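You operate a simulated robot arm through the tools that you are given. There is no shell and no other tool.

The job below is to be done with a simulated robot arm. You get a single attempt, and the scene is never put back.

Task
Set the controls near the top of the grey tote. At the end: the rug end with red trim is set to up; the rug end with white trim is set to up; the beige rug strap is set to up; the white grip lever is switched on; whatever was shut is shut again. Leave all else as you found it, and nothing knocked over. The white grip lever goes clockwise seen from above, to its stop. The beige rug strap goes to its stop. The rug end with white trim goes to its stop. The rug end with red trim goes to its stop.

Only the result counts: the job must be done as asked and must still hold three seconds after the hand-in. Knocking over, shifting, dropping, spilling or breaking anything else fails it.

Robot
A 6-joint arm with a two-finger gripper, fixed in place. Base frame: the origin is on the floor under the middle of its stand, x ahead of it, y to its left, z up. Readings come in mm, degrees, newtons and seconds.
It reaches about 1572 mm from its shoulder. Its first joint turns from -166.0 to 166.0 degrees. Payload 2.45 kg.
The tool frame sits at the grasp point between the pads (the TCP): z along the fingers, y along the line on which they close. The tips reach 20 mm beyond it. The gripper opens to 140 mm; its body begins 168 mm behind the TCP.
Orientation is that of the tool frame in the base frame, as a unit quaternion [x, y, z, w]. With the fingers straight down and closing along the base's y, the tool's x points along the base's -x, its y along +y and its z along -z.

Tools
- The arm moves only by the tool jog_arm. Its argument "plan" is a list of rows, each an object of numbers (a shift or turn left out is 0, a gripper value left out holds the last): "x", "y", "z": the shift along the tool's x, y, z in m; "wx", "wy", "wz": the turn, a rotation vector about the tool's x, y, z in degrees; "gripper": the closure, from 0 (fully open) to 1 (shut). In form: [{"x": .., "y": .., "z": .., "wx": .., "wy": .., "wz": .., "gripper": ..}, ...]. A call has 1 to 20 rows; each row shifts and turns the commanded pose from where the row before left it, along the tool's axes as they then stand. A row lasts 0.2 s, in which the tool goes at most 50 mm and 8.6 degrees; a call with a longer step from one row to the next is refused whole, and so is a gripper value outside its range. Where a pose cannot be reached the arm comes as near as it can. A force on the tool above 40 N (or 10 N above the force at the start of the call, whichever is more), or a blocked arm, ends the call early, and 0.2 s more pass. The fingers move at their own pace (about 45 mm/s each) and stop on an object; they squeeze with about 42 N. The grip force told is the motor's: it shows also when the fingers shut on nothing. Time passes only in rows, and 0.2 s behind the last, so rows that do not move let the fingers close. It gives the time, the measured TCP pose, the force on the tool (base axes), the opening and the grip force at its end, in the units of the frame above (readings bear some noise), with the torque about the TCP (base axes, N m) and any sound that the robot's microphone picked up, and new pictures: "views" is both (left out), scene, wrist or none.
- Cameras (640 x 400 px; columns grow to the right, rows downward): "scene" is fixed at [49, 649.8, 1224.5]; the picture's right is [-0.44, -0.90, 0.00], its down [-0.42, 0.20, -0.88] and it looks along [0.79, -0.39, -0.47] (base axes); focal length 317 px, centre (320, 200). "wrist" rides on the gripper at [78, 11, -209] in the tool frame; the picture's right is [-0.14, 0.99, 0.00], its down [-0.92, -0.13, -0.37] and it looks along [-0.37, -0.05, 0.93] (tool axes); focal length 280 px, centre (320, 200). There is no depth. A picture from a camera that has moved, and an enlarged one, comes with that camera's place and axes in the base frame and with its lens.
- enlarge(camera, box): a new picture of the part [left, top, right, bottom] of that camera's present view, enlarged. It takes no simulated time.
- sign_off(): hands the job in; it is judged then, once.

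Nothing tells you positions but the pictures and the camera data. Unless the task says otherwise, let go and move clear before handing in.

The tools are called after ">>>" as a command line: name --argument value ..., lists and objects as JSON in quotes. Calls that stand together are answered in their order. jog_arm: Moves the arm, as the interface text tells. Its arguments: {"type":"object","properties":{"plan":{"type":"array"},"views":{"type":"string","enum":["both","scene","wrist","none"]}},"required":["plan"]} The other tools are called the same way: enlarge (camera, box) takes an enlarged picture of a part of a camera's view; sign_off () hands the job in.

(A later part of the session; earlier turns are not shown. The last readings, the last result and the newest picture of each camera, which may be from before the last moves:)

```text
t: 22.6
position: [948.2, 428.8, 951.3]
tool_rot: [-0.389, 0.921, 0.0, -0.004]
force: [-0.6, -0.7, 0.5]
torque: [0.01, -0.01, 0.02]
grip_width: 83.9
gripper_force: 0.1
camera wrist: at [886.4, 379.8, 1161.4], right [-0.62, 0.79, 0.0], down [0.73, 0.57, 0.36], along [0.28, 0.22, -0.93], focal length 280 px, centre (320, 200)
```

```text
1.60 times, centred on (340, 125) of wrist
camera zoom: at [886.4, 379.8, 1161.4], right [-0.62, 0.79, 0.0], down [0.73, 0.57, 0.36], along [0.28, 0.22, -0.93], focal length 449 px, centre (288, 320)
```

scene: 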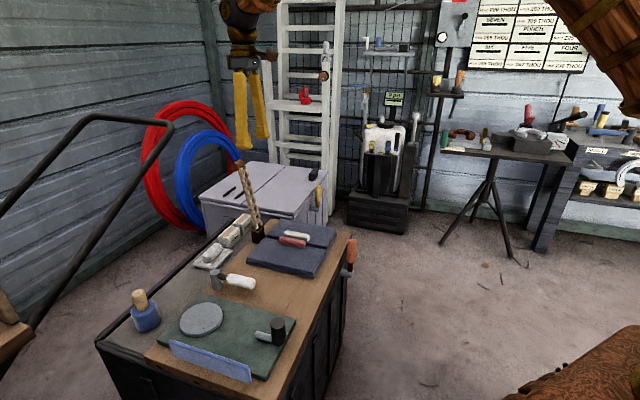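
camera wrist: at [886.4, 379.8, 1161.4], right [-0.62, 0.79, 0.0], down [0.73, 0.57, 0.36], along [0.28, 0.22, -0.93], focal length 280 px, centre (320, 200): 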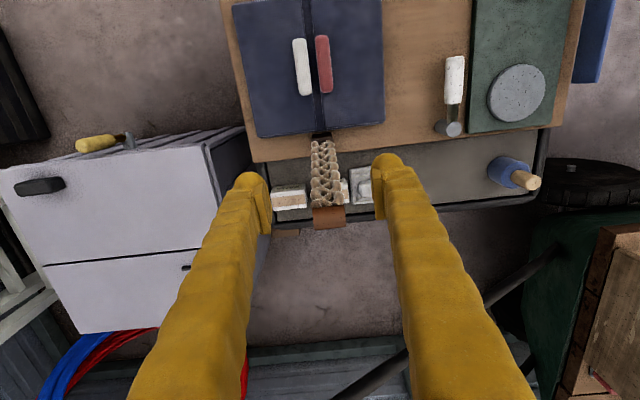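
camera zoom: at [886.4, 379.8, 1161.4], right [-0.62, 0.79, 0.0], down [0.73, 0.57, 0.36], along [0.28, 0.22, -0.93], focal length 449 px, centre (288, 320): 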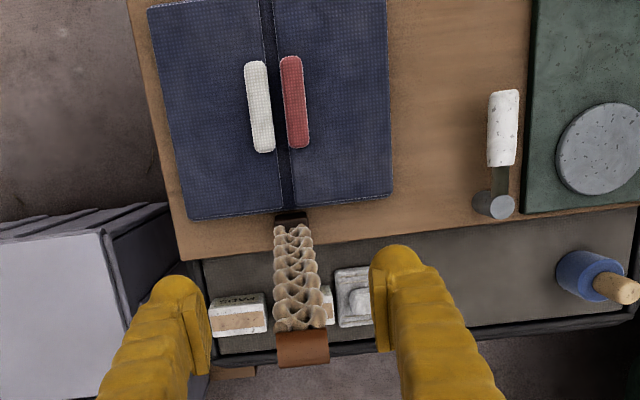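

The strap stays up on its own, and both trims are now clear: red at about (847, 359) and white at about (874, 331). Next I'll move over the red trim and turn the gripper so it can grip the trim by its two ends.

>>> jog_arm --plan '[{"wy": -0.46}, {"x": 0.0402, "y": 0.0079}, {"x": 0.0402, "y": 0.0079}, {"x": 0.0402, "y": 0.0079}, {"wz": 8.23, "gripper": 0.0}, {"wz": 8.23}, {"wz": 8.23}, {"wz": 8.23}, {"wz": 8.23}, {"wz": 8.23}, {"wz": 8.23}, {"wz": 8.23}, {"wz": 8.23}, {"wz": 8.23}, {"wz": 8.2}, {"z": 0.05}, {"z": 0.05}, {"z": 0.05}, {}]' --views "both"

>>> enlarge --camera "wrist" --box '[200, 80, 440, 280]'

```text
t: 26.6
position: [846.8, 361.3, 799.6]
tool_rot: [0.379, 0.925, 0.001, -0.002]
force: [0.4, -0.7, -0.5]
torque: [0.0, -0.01, 0.01]
grip_width: 139.9
gripper_force: 0.0
camera wrist: at [798.2, 424.4, 1009.6], right [0.79, 0.61, 0.0], down [0.57, -0.74, 0.37], along [0.22, -0.29, -0.93], focal length 280 px, centre (320, 200)
```

scene: 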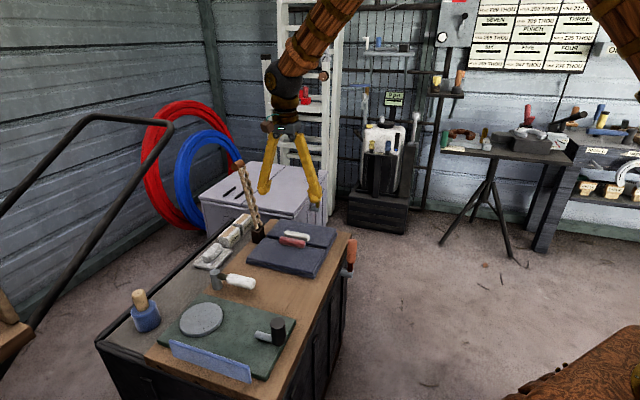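
wrist: 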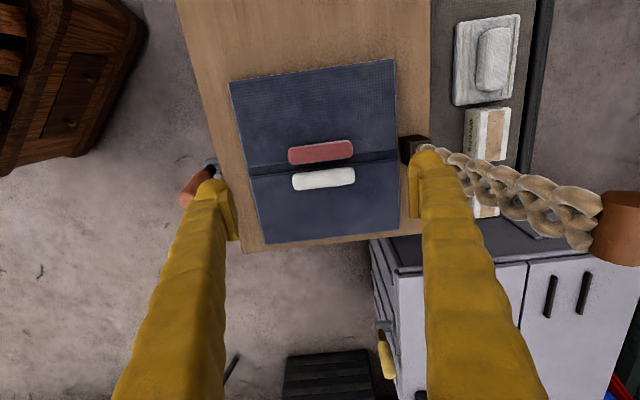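

```text
2.00 times, centred on (320, 180) of wrist
camera zoom: at [798.2, 424.4, 1009.6], right [0.79, 0.61, 0.0], down [0.57, -0.74, 0.37], along [0.22, -0.29, -0.93], focal length 561 px, centre (320, 240)
```

zoom: 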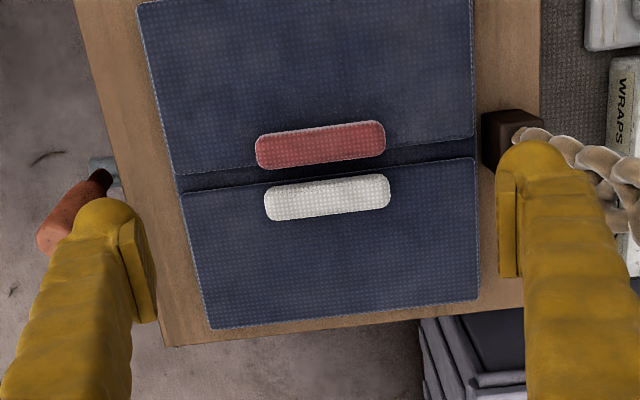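

>>> jog_arm --plan '[{"wz": 0.9, "x": -0.0025, "z": 0.035, "gripper": 0.15}, {"z": 0.035}, {"z": 0.035}, {"z": 0.033}, {}]' --views "both"

>>> enlarge --camera "wrist" --box '[220, 120, 420, 260]'

>>> enlarge --camera "scene" --box '[240, 190, 350, 270]'

```text
t: 27.8
position: [846.9, 357.4, 662.5]
tool_rot: [0.386, 0.922, 0.0, -0.002]
force: [0.3, 0.2, -0.1]
torque: [-0.02, 0.0, 0.01]
grip_width: 118.9
gripper_force: 0.1
camera wrist: at [798.8, 420.8, 872.7], right [0.8, 0.6, 0.0], down [0.56, -0.75, 0.37], along [0.22, -0.29, -0.93], focal length 280 px, centre (320, 200)
```

scene: 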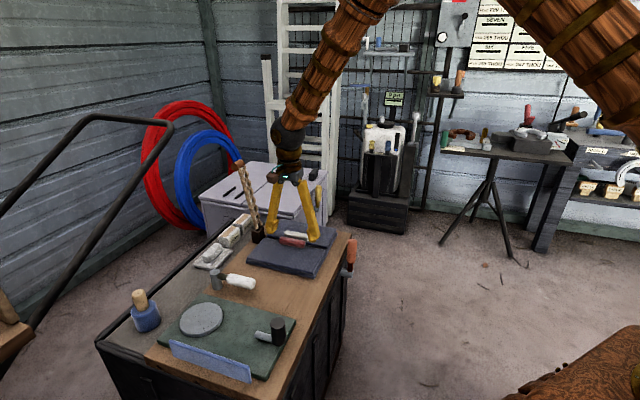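
wrist: 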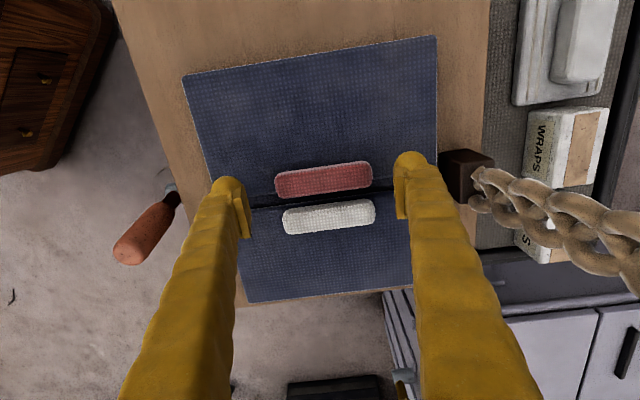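

```text
2.86 times, centred on (320, 190) of wrist
camera zoom: at [798.8, 420.8, 872.7], right [0.8, 0.6, 0.0], down [0.56, -0.75, 0.37], along [0.22, -0.29, -0.93], focal length 801 px, centre (320, 229)
```

zoom: 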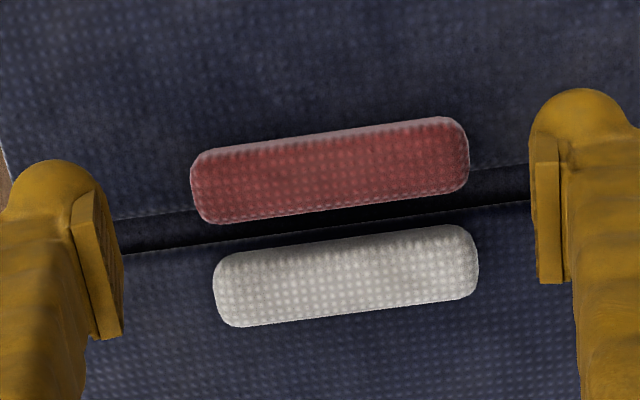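

```text
5.00 times, centred on (295, 230) of scene
camera zoom: at [49.0, 649.8, 1224.5], right [-0.44, -0.9, 0.0], down [-0.42, 0.2, -0.88], along [0.79, -0.39, -0.47], focal length 1586 px, centre (445, 50)
```

zoom: 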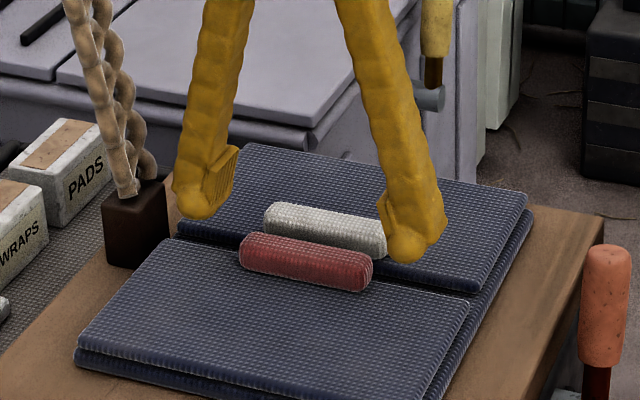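

I can see both trims clearly under the open fingers. I'll centre on the red trim, lean the gripper about 18° so the pads reach low on it, and look again before closing.

>>> jog_arm --plan '[{"x": -0.003, "y": 0.003, "z": 0.01}, {"z": 0.008, "wy": 6}, {"wy": 6}, {"wy": 6}, {}]' --views "both"

>>> enlarge --camera "wrist" --box '[220, 120, 420, 260]'

>>> enlarge --camera "scene" --box '[250, 190, 350, 260]'

```text
t: 29.0
position: [852.6, 358.8, 645.1]
tool_rot: [0.38, 0.911, 0.061, -0.146]
force: [0.8, -0.1, -0.4]
torque: [-0.01, 0.02, 0.0]
grip_width: 118.7
gripper_force: 0.0
camera wrist: at [851.9, 372.7, 868.0], right [0.8, 0.6, -0.04], down [0.6, -0.8, 0.06], along [0.0, -0.07, -1.0], focal length 280 px, centre (320, 200)
```

scene: 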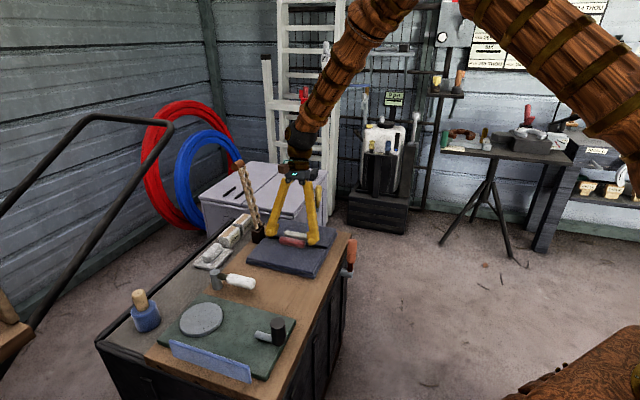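
wrist: 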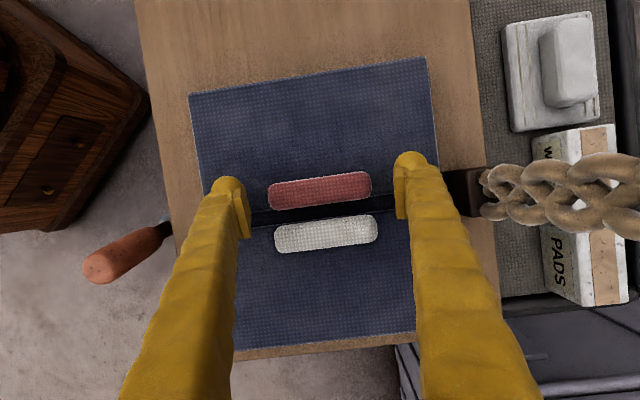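

```text
2.86 times, centred on (320, 190) of wrist
camera zoom: at [851.9, 372.7, 868.0], right [0.8, 0.6, -0.04], down [0.6, -0.8, 0.06], along [0.0, -0.07, -1.0], focal length 801 px, centre (320, 229)
```

zoom: 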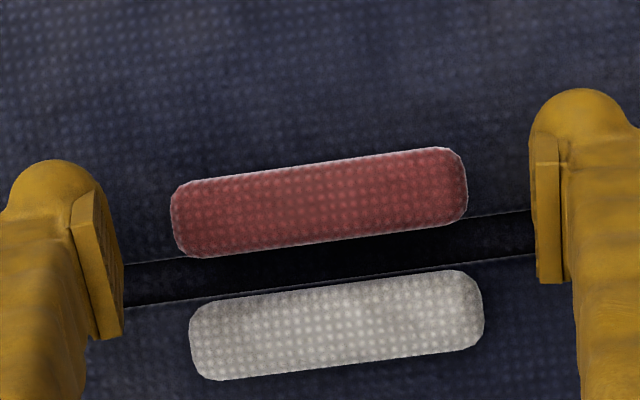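

```text
5.71 times, centred on (300, 225) of scene
camera zoom: at [49.0, 649.8, 1224.5], right [-0.44, -0.9, 0.0], down [-0.42, 0.2, -0.88], along [0.79, -0.39, -0.47], focal length 1812 px, centre (434, 57)
```

zoom: 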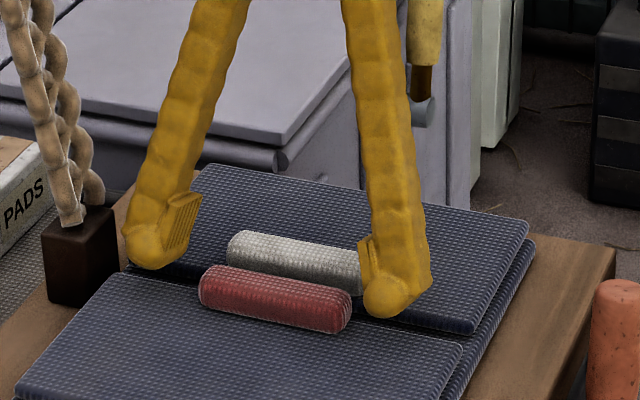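

>>> jog_arm --plan '[{"x": -0.002, "z": 0.005}, {"x": -0.002, "z": 0.004}, {"x": -0.001, "z": 0.002}, {}]' --views "both"

>>> enlarge --camera "scene" --box '[250, 190, 350, 260]'

>>> enlarge --camera "wrist" --box '[220, 120, 420, 260]'

```text
t: 30.0
position: [853.5, 357.7, 632.9]
tool_rot: [0.381, 0.911, 0.061, -0.146]
force: [0.0, -0.3, -0.3]
torque: [0.0, 0.0, -0.03]
grip_width: 118.8
gripper_force: 0.0
camera wrist: at [853.5, 371.7, 856.4], right [0.8, 0.6, -0.04], down [0.6, -0.8, 0.06], along [0.0, -0.08, -1.0], focal length 280 px, centre (320, 200)
```

scene: 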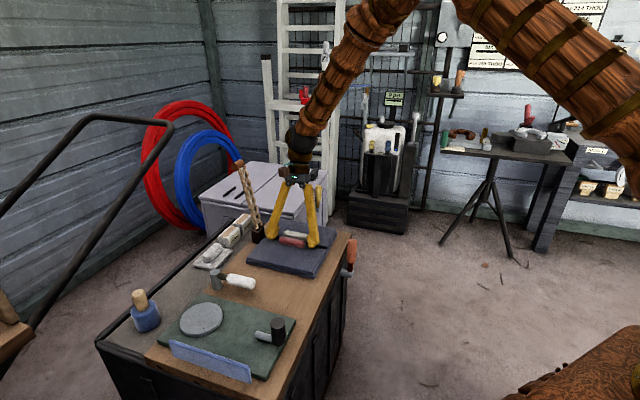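
wrist: 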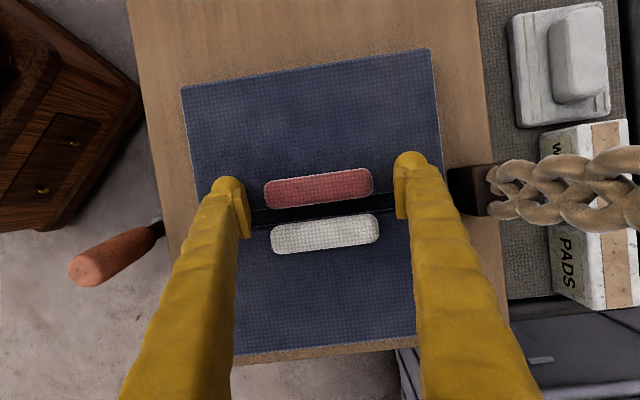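

```text
5.71 times, centred on (300, 225) of scene
camera zoom: at [49.0, 649.8, 1224.5], right [-0.44, -0.9, 0.0], down [-0.42, 0.2, -0.88], along [0.79, -0.39, -0.47], focal length 1812 px, centre (434, 57)
```

zoom: 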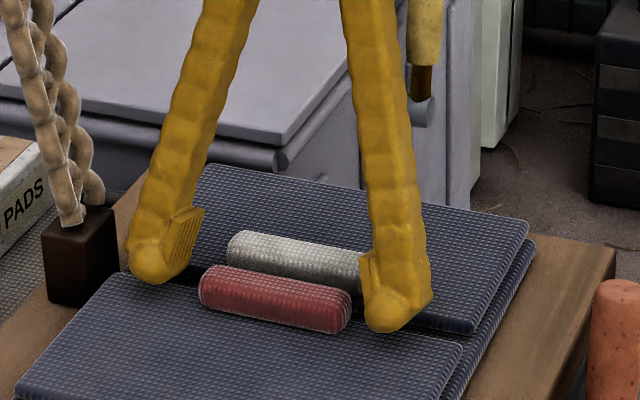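

```text
2.86 times, centred on (320, 190) of wrist
camera zoom: at [853.5, 371.7, 856.4], right [0.8, 0.6, -0.04], down [0.6, -0.8, 0.06], along [0.0, -0.08, -1.0], focal length 801 px, centre (320, 229)
```

zoom: 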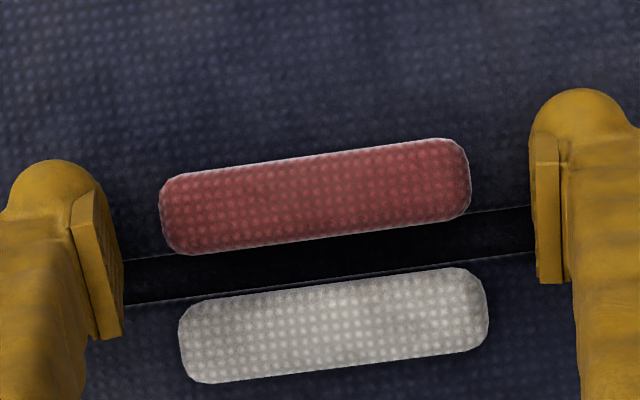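

>>> jog_arm --plan '[{"y": -0.0014, "z": 0.002}, {"z": 0.002}, {}]' --views "none"

>>> enlarge --camera "scene" --box '[270, 200, 330, 250]'

```text
t: 30.8
position: [851.2, 358.4, 628.7]
tool_rot: [0.381, 0.911, 0.061, -0.146]
force: [1.4, -0.7, 1.9]
torque: [-0.12, 0.06, 0.03]
grip_width: 119.0
gripper_force: 0.1
```

```text
8.00 times, centred on (300, 225) of scene
camera zoom: at [49.0, 649.8, 1224.5], right [-0.44, -0.9, 0.0], down [-0.42, 0.2, -0.88], along [0.79, -0.39, -0.47], focal length 2537 px, centre (480, 0)
```

zoom: 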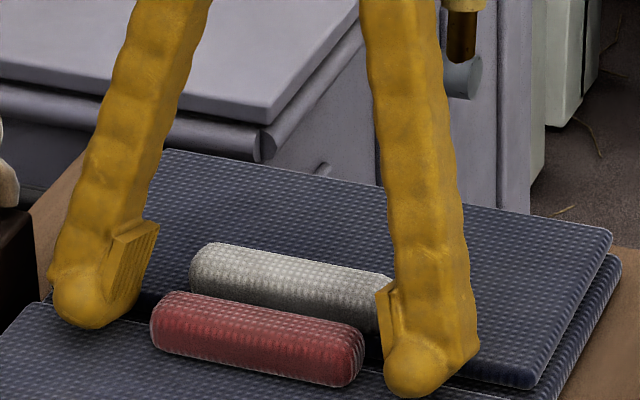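

>>> jog_arm --plan '[{"z": -0.0005, "gripper": 0.25}, {"gripper": 0.32}, {"gripper": 0.4}, {"gripper": 0.6}, {"gripper": 1.0}, {}]' --views "both"

>>> enlarge --camera "scene" --box '[260, 195, 340, 255]'

>>> enlarge --camera "wrist" --box '[220, 120, 420, 260]'

```text
t: 32.2
position: [851.7, 357.0, 630.6]
tool_rot: [0.381, 0.911, 0.062, -0.145]
force: [-9.6, -13.9, 33.9]
torque: [-0.21, 0.39, 0.01]
grip_width: 89.7
gripper_force: 45.3
camera wrist: at [851.1, 372.1, 853.9], right [0.8, 0.6, -0.04], down [0.6, -0.8, 0.06], along [0.0, -0.08, -1.0], focal length 280 px, centre (320, 200)
```

scene: 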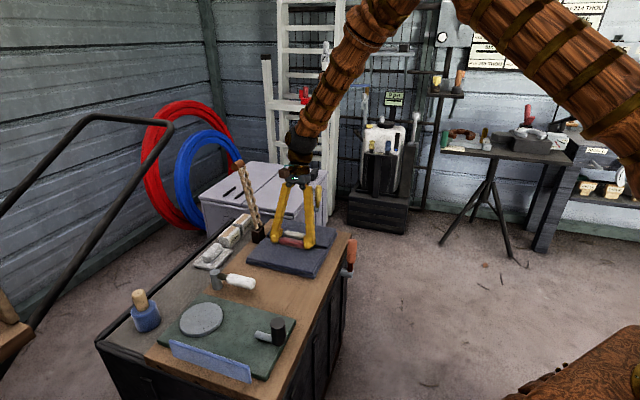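
wrist: 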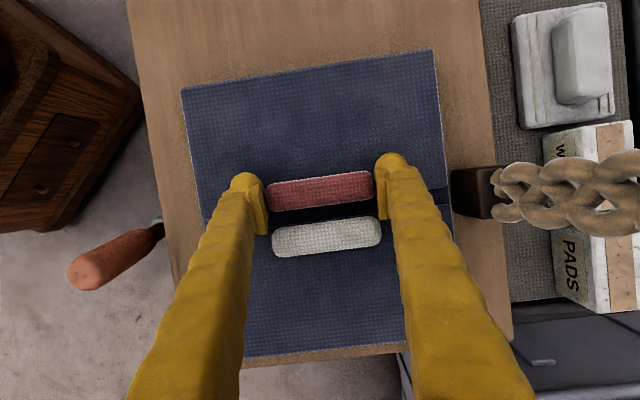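

```text
6.67 times, centred on (300, 225) of scene
camera zoom: at [49.0, 649.8, 1224.5], right [-0.44, -0.9, 0.0], down [-0.42, 0.2, -0.88], along [0.79, -0.39, -0.47], focal length 2114 px, centre (453, 33)
```

zoom: 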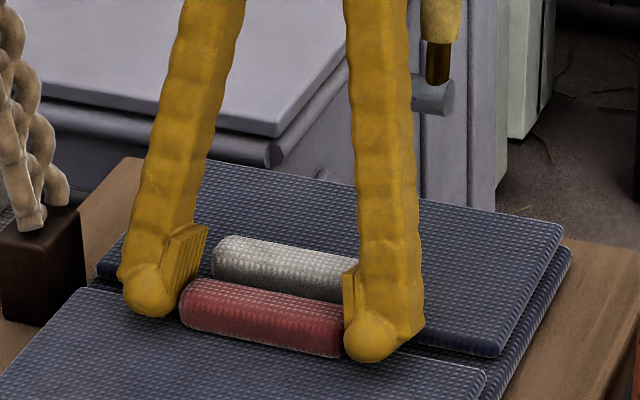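

```text
2.86 times, centred on (320, 190) of wrist
camera zoom: at [851.1, 372.1, 853.9], right [0.8, 0.6, -0.04], down [0.6, -0.8, 0.06], along [0.0, -0.08, -1.0], focal length 801 px, centre (320, 229)
```

zoom: 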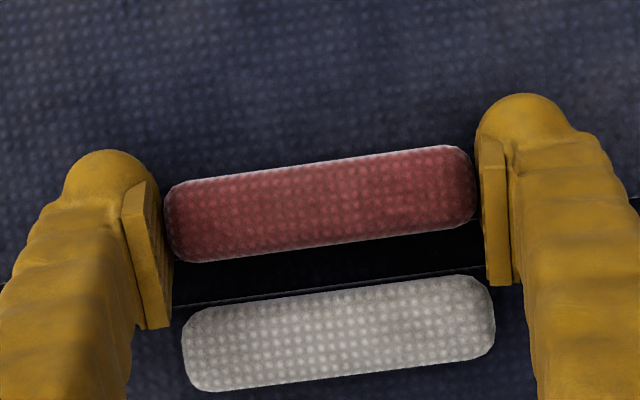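

The gripper has the red trim by its ends, with the pads just touching the rug. I'll start lifting it about the rug end's outer hinge, turning the gripper along with it.

>>> jog_arm --plan '[{"y": -0.0008, "z": -0.001}, {"x": 0.0034, "z": -0.0049, "wy": -3}, {"x": 0.0034, "z": -0.0049, "wy": -3}, {"x": 0.0034, "z": -0.0049, "wy": -3}, {}]' --views "both"

>>> enlarge --camera "scene" --box '[240, 190, 340, 265]'

```text
t: 33.4
position: [847.3, 361.8, 647.8]
tool_rot: [0.385, 0.919, 0.032, -0.072]
force: [28.5, 29.3, -4.0]
torque: [-0.35, -0.16, 0.87]
grip_width: 89.8
gripper_force: 45.0
camera wrist: at [822.4, 400.4, 866.9], right [0.8, 0.6, -0.02], down [0.59, -0.78, 0.22], along [0.12, -0.19, -0.98], focal length 280 px, centre (320, 200)
```

scene: 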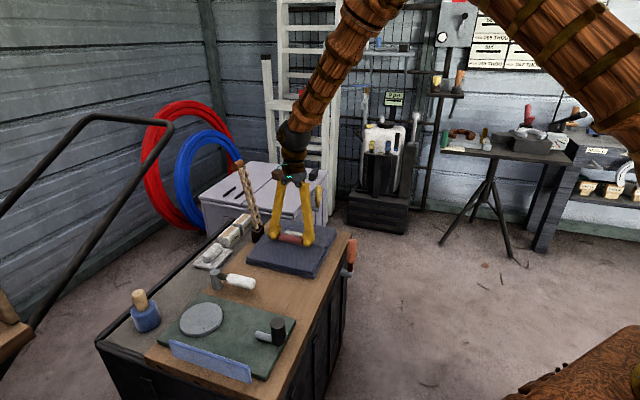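
wrist: 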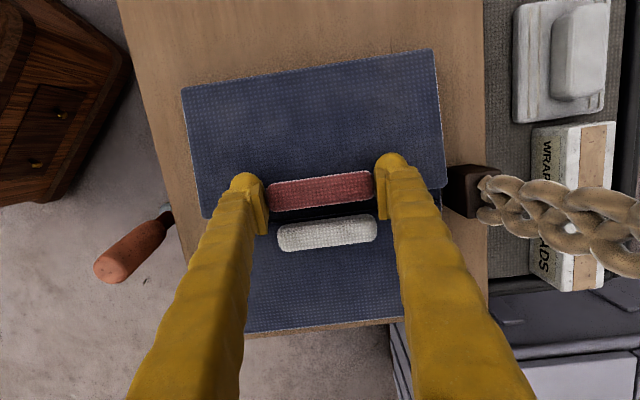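

```text
5.33 times, centred on (290, 228) of scene
camera zoom: at [49.0, 649.8, 1224.5], right [-0.44, -0.9, 0.0], down [-0.42, 0.2, -0.88], along [0.79, -0.39, -0.47], focal length 1691 px, centre (480, 53)
```

zoom: 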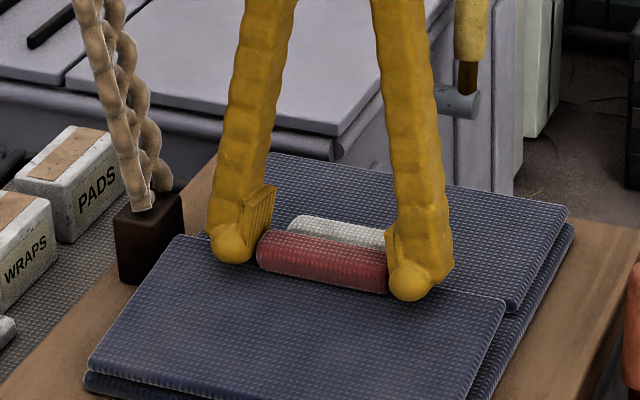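

>>> jog_arm --plan '[{"y": 0.0005}, {"x": 0.0034, "z": -0.0049, "wy": -3}, {"x": 0.0034, "z": -0.0049, "wy": -3}, {"x": 0.0034, "z": -0.0049, "wy": -3}, {"x": 0.0034, "z": -0.0049, "wy": -3}, {}]' --views "scene"

>>> enlarge --camera "scene" --box '[240, 190, 340, 265]'

```text
t: 34.8
position: [839.4, 369.0, 668.4]
tool_rot: [0.387, 0.922, -0.009, 0.023]
force: [44.8, 8.0, 8.8]
torque: [-0.29, -0.55, 0.22]
grip_width: 89.6
gripper_force: 44.7
```

scene: 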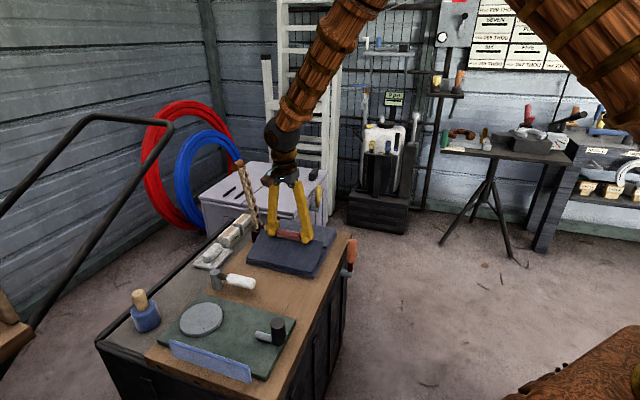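

```text
5.33 times, centred on (290, 228) of scene
camera zoom: at [49.0, 649.8, 1224.5], right [-0.44, -0.9, 0.0], down [-0.42, 0.2, -0.88], along [0.79, -0.39, -0.47], focal length 1691 px, centre (480, 53)
```

zoom: 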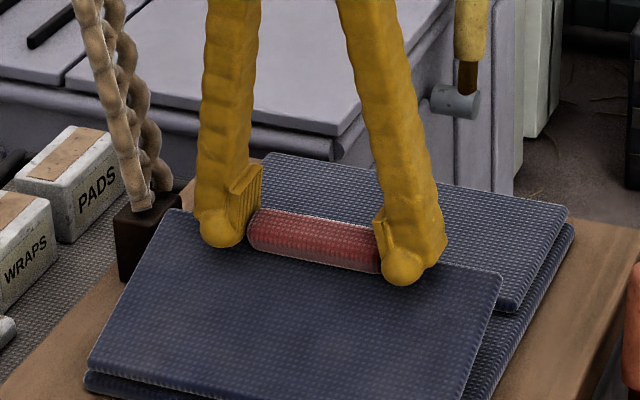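

>>> jog_arm --plan '[{"x": -0.001, "y": 0.0006, "z": -0.0004}, {"x": 0.0031, "z": -0.0051, "wy": -3}, {"x": 0.0031, "z": -0.0051, "wy": -3}, {"x": 0.0031, "z": -0.0051, "wy": -3}, {"x": 0.0031, "z": -0.0051, "wy": -3}, {}]' --views "scene"

>>> enlarge --camera "scene" --box '[240, 190, 340, 265]'

```text
t: 36.2
position: [828.6, 380.4, 686.4]
tool_rot: [0.383, 0.915, -0.05, 0.119]
force: [31.2, 21.7, 6.0]
torque: [-0.27, 0.17, 0.94]
grip_width: 89.7
gripper_force: 44.8
```

scene: 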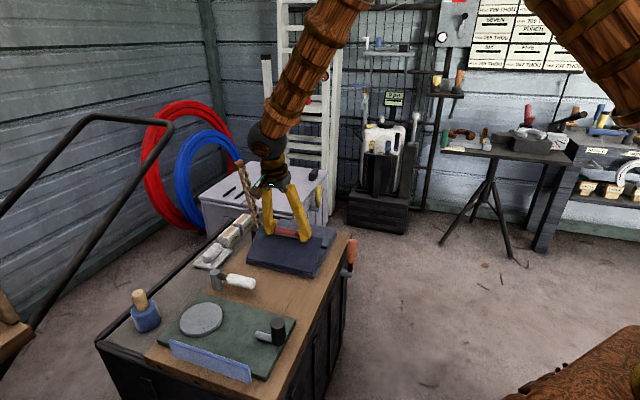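

```text
5.33 times, centred on (290, 228) of scene
camera zoom: at [49.0, 649.8, 1224.5], right [-0.44, -0.9, 0.0], down [-0.42, 0.2, -0.88], along [0.79, -0.39, -0.47], focal length 1691 px, centre (480, 53)
```

zoom: 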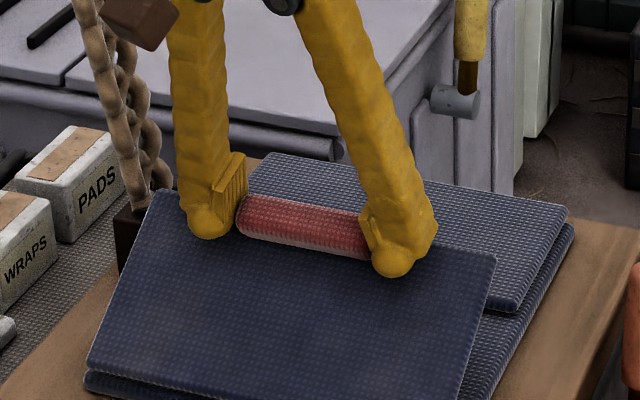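

>>> jog_arm --plan '[{"y": 0.0012}, {}]' --views "none"

```text
t: 36.8
position: [829.5, 380.7, 685.7]
tool_rot: [0.384, 0.914, -0.051, 0.118]
force: [6.4, 6.5, 12.0]
torque: [0.53, 0.71, -0.01]
grip_width: 89.6
gripper_force: 45.1
```

>>> jog_arm --plan '[{"x": 0.0031, "y": 0.0002, "z": -0.0052, "wy": -3}, {"x": 0.0031, "y": 0.0002, "z": -0.0052, "wy": -3}, {"x": 0.0031, "y": 0.0002, "z": -0.0052, "wy": -3}, {"x": 0.0031, "y": 0.0002, "z": -0.0052, "wy": -3}, {"x": 0.0031, "y": 0.0002, "z": -0.0052, "wy": -3}, {}]' --views "scene"

>>> enlarge --camera "scene" --box '[230, 170, 350, 260]'

```text
t: 38.3
position: [812.2, 397.3, 703.6]
tool_rot: [0.375, 0.891, -0.102, 0.237]
force: [1.3, -0.6, 2.6]
torque: [-0.17, 0.14, 0.1]
grip_width: 89.7
gripper_force: 44.9
stopped in row 6: the force on the tool passed its limit at 41 N (the readings are from after the stop); the commanded pose is now the measured one
```

scene: 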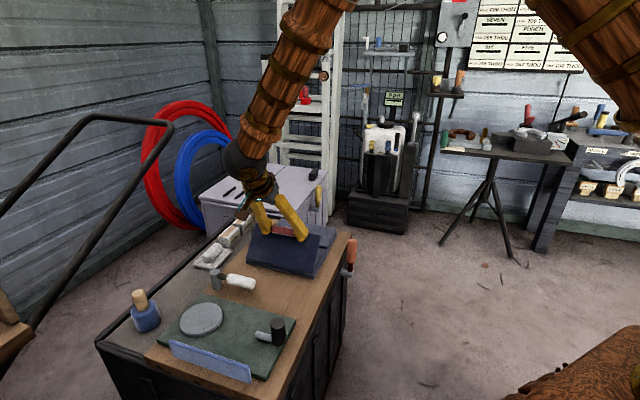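

```text
4.44 times, centred on (290, 215) of scene
camera zoom: at [49.0, 649.8, 1224.5], right [-0.44, -0.9, 0.0], down [-0.42, 0.2, -0.88], along [0.79, -0.39, -0.47], focal length 1410 px, centre (453, 133)
```

zoom: 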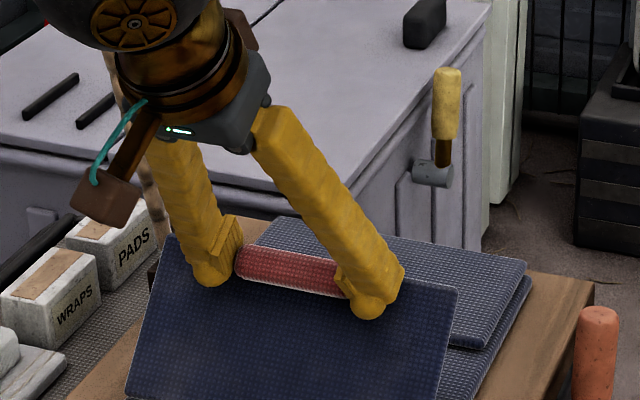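

>>> jog_arm --plan '[{"x": 0.0032, "y": 0.0001, "z": -0.0051, "wy": -3}, {"x": 0.0032, "y": 0.0001, "z": -0.0051, "wy": -3}, {"x": 0.0032, "y": 0.0001, "z": -0.0051, "wy": -3}, {"x": 0.0032, "y": 0.0001, "z": -0.0051, "wy": -3}, {"x": 0.0032, "y": 0.0001, "z": -0.0051, "wy": -3}, {}]' --views "scene"

>>> enlarge --camera "scene" --box '[210, 160, 350, 265]'

```text
t: 39.7
position: [793.0, 416.3, 714.9]
tool_rot: [0.358, 0.852, -0.15, 0.351]
force: [-12.0, -23.1, 7.3]
torque: [-0.52, -0.26, 0.18]
grip_width: 89.5
gripper_force: 45.1
```

scene: 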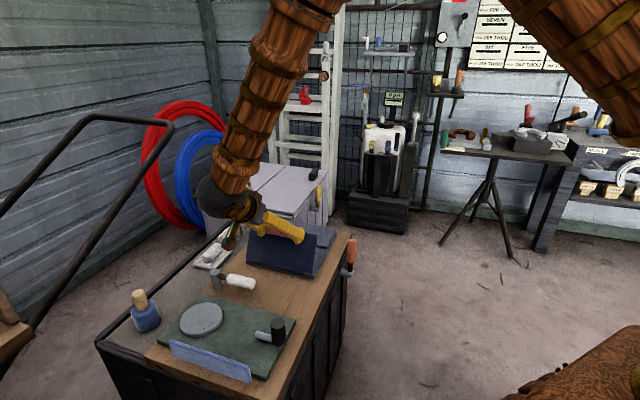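

```text
3.81 times, centred on (280, 212) of scene
camera zoom: at [49.0, 649.8, 1224.5], right [-0.44, -0.9, 0.0], down [-0.42, 0.2, -0.88], along [0.79, -0.39, -0.47], focal length 1208 px, centre (472, 152)
```

zoom: 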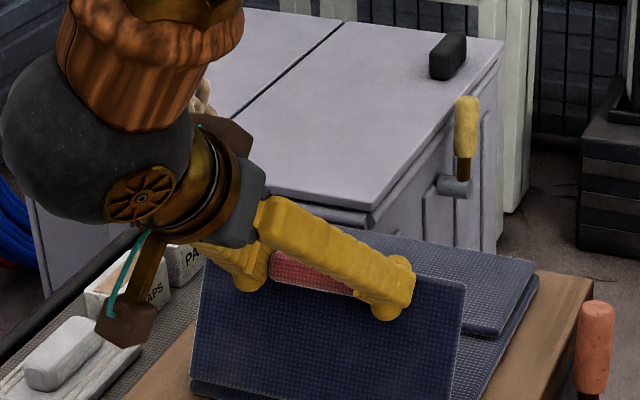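

>>> jog_arm --plan '[{"x": 0.0032, "y": -0.0003, "z": -0.005, "wy": -3}, {"x": 0.0032, "z": -0.005, "wy": -3}, {"x": 0.0032, "z": -0.005, "wy": -3}, {"x": 0.0032, "z": -0.005, "wy": -3}, {"x": 0.0032, "z": -0.005, "wy": -3}, {}]' --views "scene"

>>> enlarge --camera "scene" --box '[190, 150, 350, 265]'

```text
t: 41.2
position: [771.8, 436.0, 718.0]
tool_rot: [0.335, 0.8, -0.195, 0.459]
force: [-5.3, -2.6, -0.4]
torque: [0.02, 0.23, -0.04]
grip_width: 89.5
gripper_force: 44.7
stopped in row 6: the force on the tool passed its limit at 40 N (the readings are from after the stop); the commanded pose is now the measured one
```

scene: 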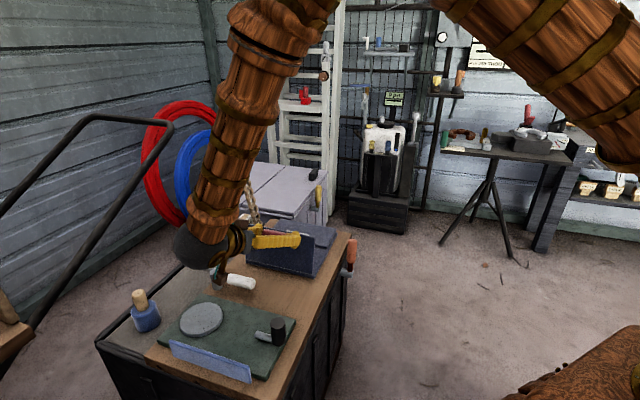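

```text
3.48 times, centred on (270, 208) of scene
camera zoom: at [49.0, 649.8, 1224.5], right [-0.44, -0.9, 0.0], down [-0.42, 0.2, -0.88], along [0.79, -0.39, -0.47], focal length 1103 px, centre (494, 174)
```

zoom: 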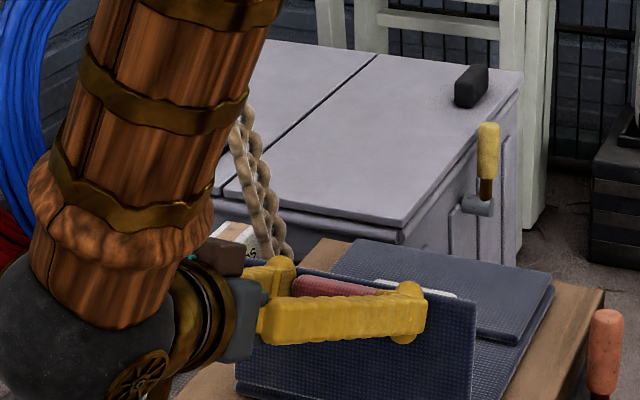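

>>> jog_arm --plan '[{"x": 0.0032, "z": -0.005, "wy": -3}, {"x": 0.0032, "z": -0.005, "wy": -3}, {"x": 0.0032, "z": -0.005, "wy": -3}, {"x": 0.0032, "z": -0.005, "wy": -3}, {}]' --views "both"

>>> enlarge --camera "scene" --box '[190, 150, 350, 265]'

```text
t: 42.4
position: [754.6, 453.8, 715.2]
tool_rot: [0.313, 0.747, -0.229, 0.54]
force: [-1.9, -2.9, -7.1]
torque: [0.13, 0.11, -0.13]
grip_width: 89.6
gripper_force: 44.8
camera wrist: at [605.7, 620.9, 706.2], right [0.74, 0.66, 0.13], down [-0.13, -0.04, 0.99], along [0.66, -0.75, 0.06], focal length 280 px, centre (320, 200)
```

scene: 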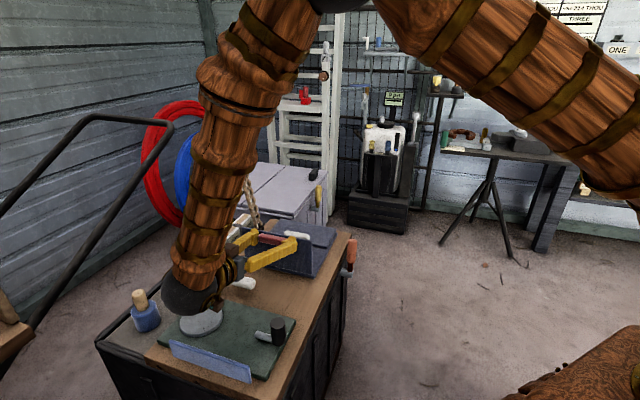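
wrist: 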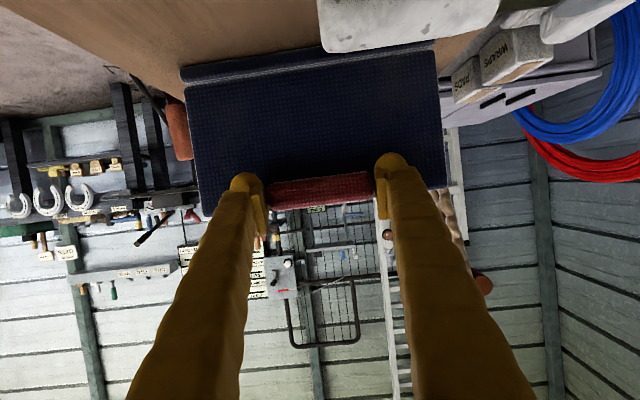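

```text
3.48 times, centred on (270, 208) of scene
camera zoom: at [49.0, 649.8, 1224.5], right [-0.44, -0.9, 0.0], down [-0.42, 0.2, -0.88], along [0.79, -0.39, -0.47], focal length 1103 px, centre (494, 174)
```

zoom: 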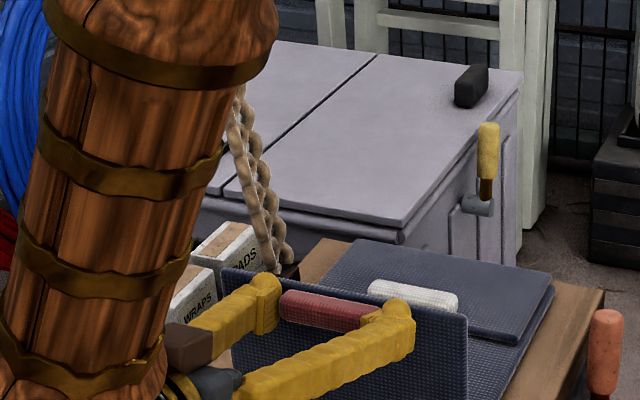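

>>> jog_arm --plan '[{"x": 0.0027, "z": -0.0042, "wy": -2.3}, {"x": 0.0027, "z": -0.0042, "wy": -2.3}, {"x": 0.0027, "z": -0.0042, "wy": -2.3}, {}]' --views "both"

>>> enlarge --camera "scene" --box '[190, 170, 350, 320]'

```text
t: 43.4
position: [745.3, 462.7, 711.1]
tool_rot: [0.298, 0.712, -0.248, 0.585]
force: [-6.5, -19.3, -4.6]
torque: [-0.61, -0.42, 0.13]
grip_width: 89.3
gripper_force: 45.3
camera wrist: at [597.5, 629.1, 675.2], right [0.73, 0.67, 0.13], down [-0.22, 0.04, 0.98], along [0.65, -0.74, 0.18], focal length 280 px, centre (320, 200)
```

scene: 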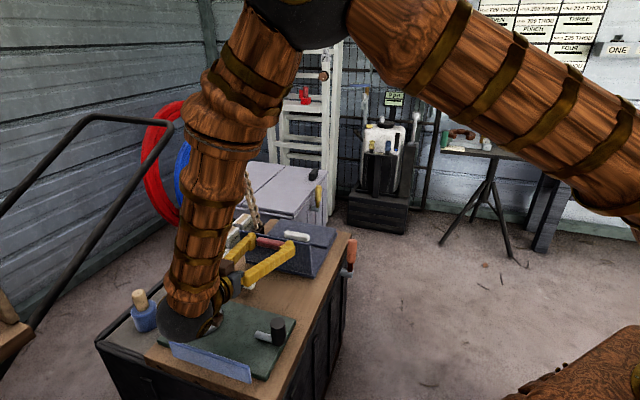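
wrist: 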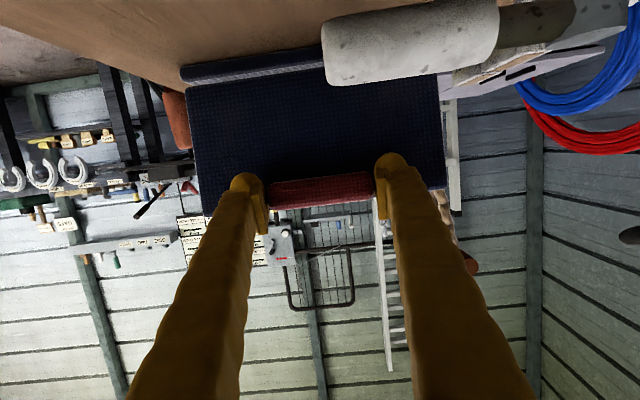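

```text
2.67 times, centred on (270, 245) of scene
camera zoom: at [49.0, 649.8, 1224.5], right [-0.44, -0.9, 0.0], down [-0.42, 0.2, -0.88], along [0.79, -0.39, -0.47], focal length 846 px, centre (453, 80)
```

zoom: 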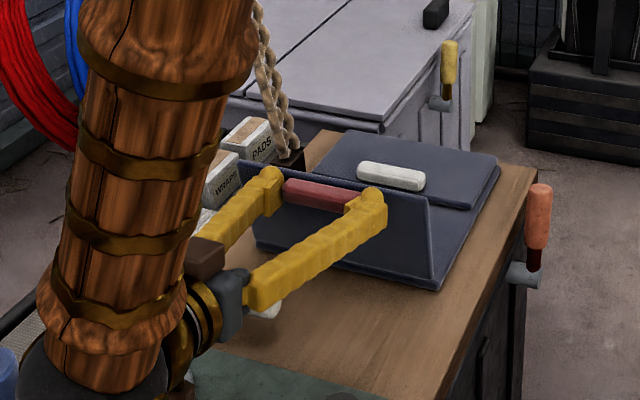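

The red-trim end is now just past vertical. I'll open the gripper and back off slowly, so the rug end can settle onto its stop.

>>> jog_arm --plan '[{"gripper": 0.3}, {"gripper": 0.25}, {"gripper": 0.2}, {"gripper": 0.2}, {"z": -0.006}, {"z": -0.006}, {"z": -0.008}, {}]' --views "both"

>>> enlarge --camera "scene" --box '[190, 170, 350, 320]'

```text
t: 45.2
position: [731.5, 480.0, 716.5]
tool_rot: [0.299, 0.712, -0.248, 0.585]
force: [-0.5, 0.9, 0.2]
torque: [-0.03, -0.01, -0.03]
grip_width: 111.8
gripper_force: 0.0
camera wrist: at [583.8, 644.0, 680.0], right [0.73, 0.67, 0.13], down [-0.22, 0.04, 0.98], along [0.65, -0.74, 0.18], focal length 280 px, centre (320, 200)
```

scene: 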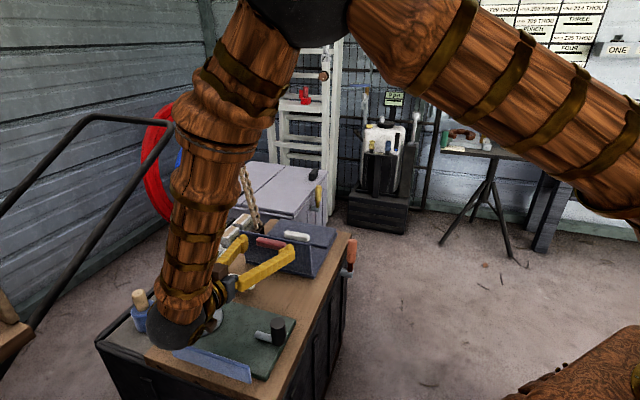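
wrist: 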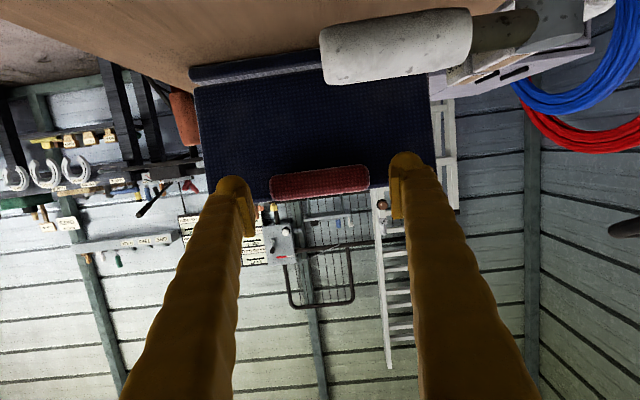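

```text
2.67 times, centred on (270, 245) of scene
camera zoom: at [49.0, 649.8, 1224.5], right [-0.44, -0.9, 0.0], down [-0.42, 0.2, -0.88], along [0.79, -0.39, -0.47], focal length 846 px, centre (453, 80)
```

zoom: 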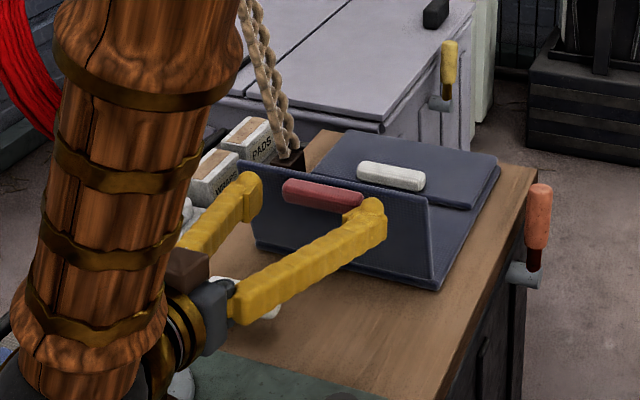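

>>> jog_arm --plan '[{"x": -0.01, "z": -0.03}, {"x": -0.02, "z": -0.03}, {"x": -0.03, "z": -0.03}, {"x": -0.03, "wy": 8}, {"x": -0.03, "wy": 8}, {"wy": 8}, {"wy": 8}, {"wy": 8}, {"wy": 8}, {"wy": 8}, {"wy": 8}, {"wy": 8}, {"wy": 6.9}, {}]' --views "both"

>>> enlarge --camera "scene" --box '[190, 170, 350, 320]'

```text
t: 48.2
position: [689.9, 521.5, 848.9]
tool_rot: [0.387, 0.922, 0.0, -0.002]
force: [0.4, 0.2, 0.0]
torque: [0.0, -0.01, 0.03]
grip_width: 112.1
gripper_force: 0.0
camera wrist: at [642.6, 585.6, 1058.7], right [0.8, 0.59, 0.0], down [0.56, -0.75, 0.37], along [0.21, -0.3, -0.93], focal length 280 px, centre (320, 200)
```

scene: 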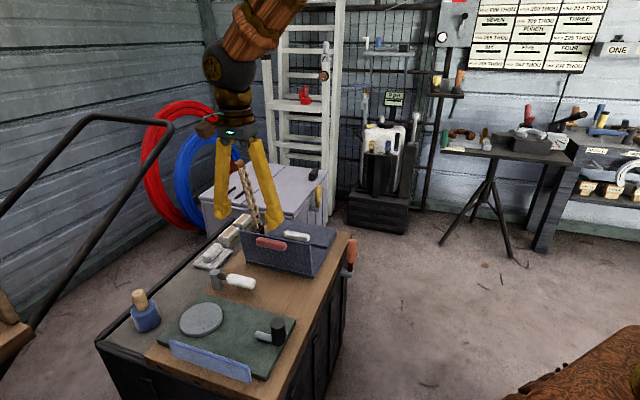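
wrist: 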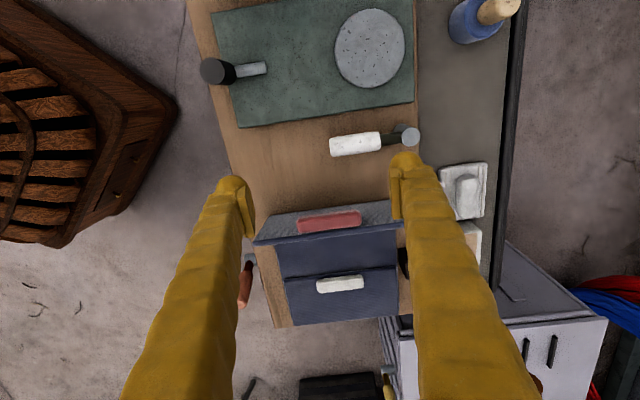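

```text
2.67 times, centred on (270, 245) of scene
camera zoom: at [49.0, 649.8, 1224.5], right [-0.44, -0.9, 0.0], down [-0.42, 0.2, -0.88], along [0.79, -0.39, -0.47], focal length 846 px, centre (453, 80)
```

zoom: 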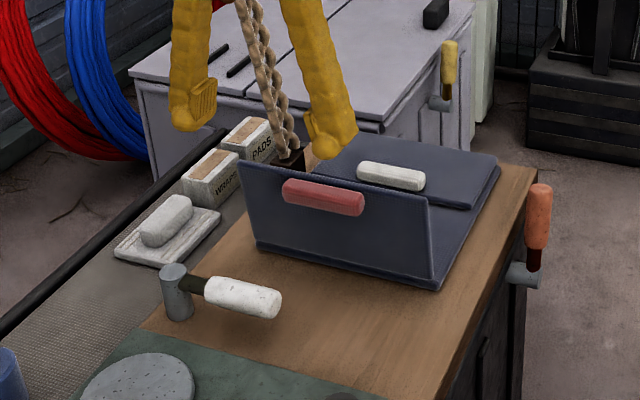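

The red-trim end stands by itself at about 97°. To make sure it is at its stop, I'll push it from behind with the fingers closed until it resists.

>>> jog_arm --plan '[{"x": -0.0475, "y": -0.001, "gripper": 1.0}, {"x": -0.0475, "y": -0.001}, {"x": -0.0475, "y": -0.001}, {"x": -0.0475, "y": -0.001}, {"x": -0.005}, {"z": 0.03}, {"z": 0.04}, {"z": 0.04}, {"z": 0.035}, {}]' --views "both"

>>> enlarge --camera "scene" --box '[220, 170, 350, 280]'

```text
t: 50.4
position: [823.7, 379.5, 703.2]
tool_rot: [0.388, 0.922, -0.001, -0.002]
force: [-0.3, -1.0, -0.3]
torque: [-0.02, -0.04, 0.04]
grip_width: 0.2
gripper_force: 29.0
camera wrist: at [775.6, 443.6, 912.5], right [0.8, 0.59, 0.0], down [0.55, -0.75, 0.37], along [0.22, -0.3, -0.93], focal length 280 px, centre (320, 200)
```

scene: 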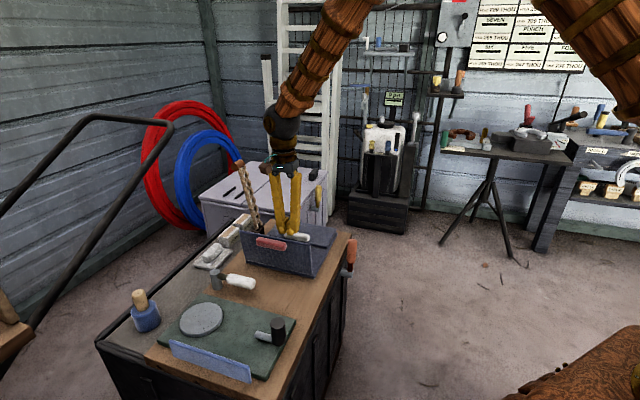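
wrist: 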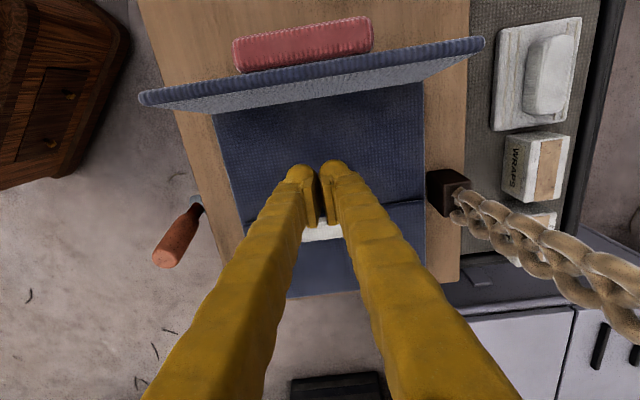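

```text
3.64 times, centred on (285, 225) of scene
camera zoom: at [49.0, 649.8, 1224.5], right [-0.44, -0.9, 0.0], down [-0.42, 0.2, -0.88], along [0.79, -0.39, -0.47], focal length 1153 px, centre (447, 109)
```

zoom: 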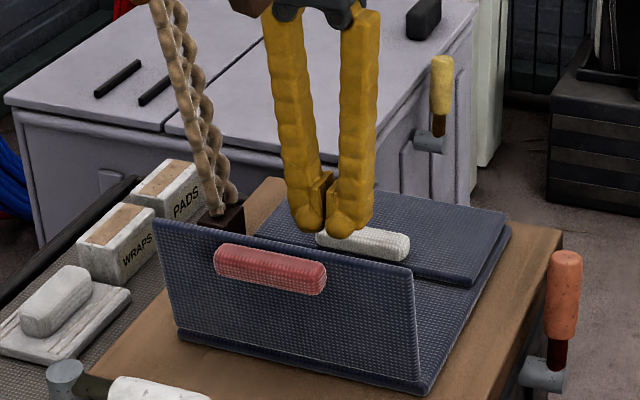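

>>> jog_arm --plan '[{"x": 0.01}, {"x": 0.01}, {"x": 0.01}, {"x": 0.006}, {"x": 0.005}, {"x": 0.005}, {"x": 0.005}, {"x": 0.005}, {}]' --views "both"

>>> enlarge --camera "scene" --box '[220, 170, 350, 280]'

```text
t: 52.4
position: [782.8, 419.3, 704.8]
tool_rot: [0.388, 0.922, -0.001, -0.002]
force: [-0.5, 0.0, -0.2]
torque: [-0.01, 0.0, -0.01]
grip_width: 0.3
gripper_force: 29.4
camera wrist: at [736.1, 484.0, 913.1], right [0.8, 0.59, 0.0], down [0.55, -0.75, 0.37], along [0.21, -0.3, -0.93], focal length 280 px, centre (320, 200)
```

scene: 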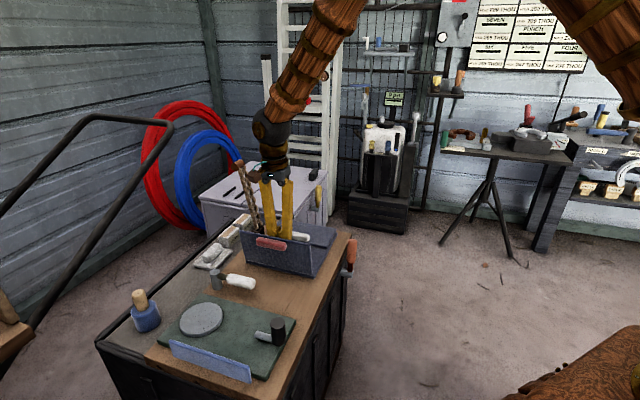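
wrist: 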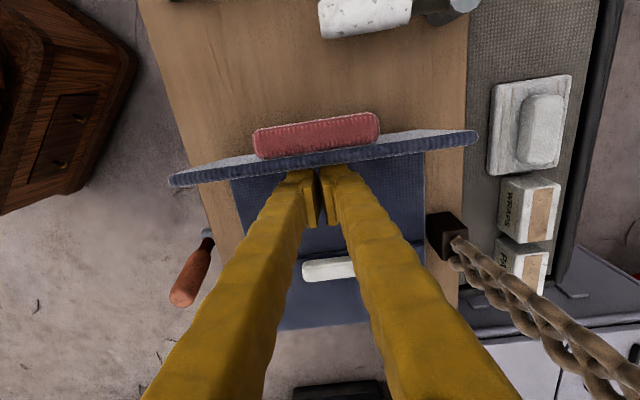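

```text
3.64 times, centred on (285, 225) of scene
camera zoom: at [49.0, 649.8, 1224.5], right [-0.44, -0.9, 0.0], down [-0.42, 0.2, -0.88], along [0.79, -0.39, -0.47], focal length 1153 px, centre (447, 109)
```

zoom: 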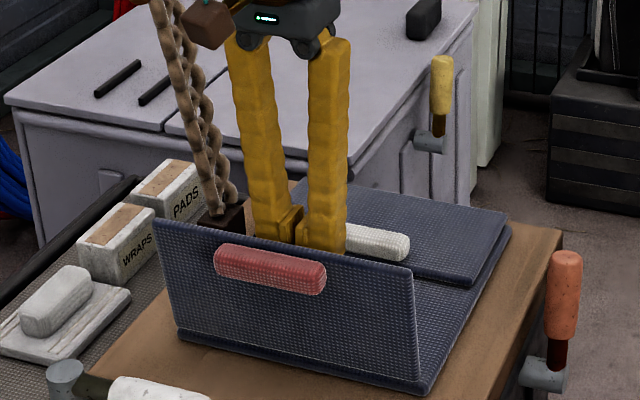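

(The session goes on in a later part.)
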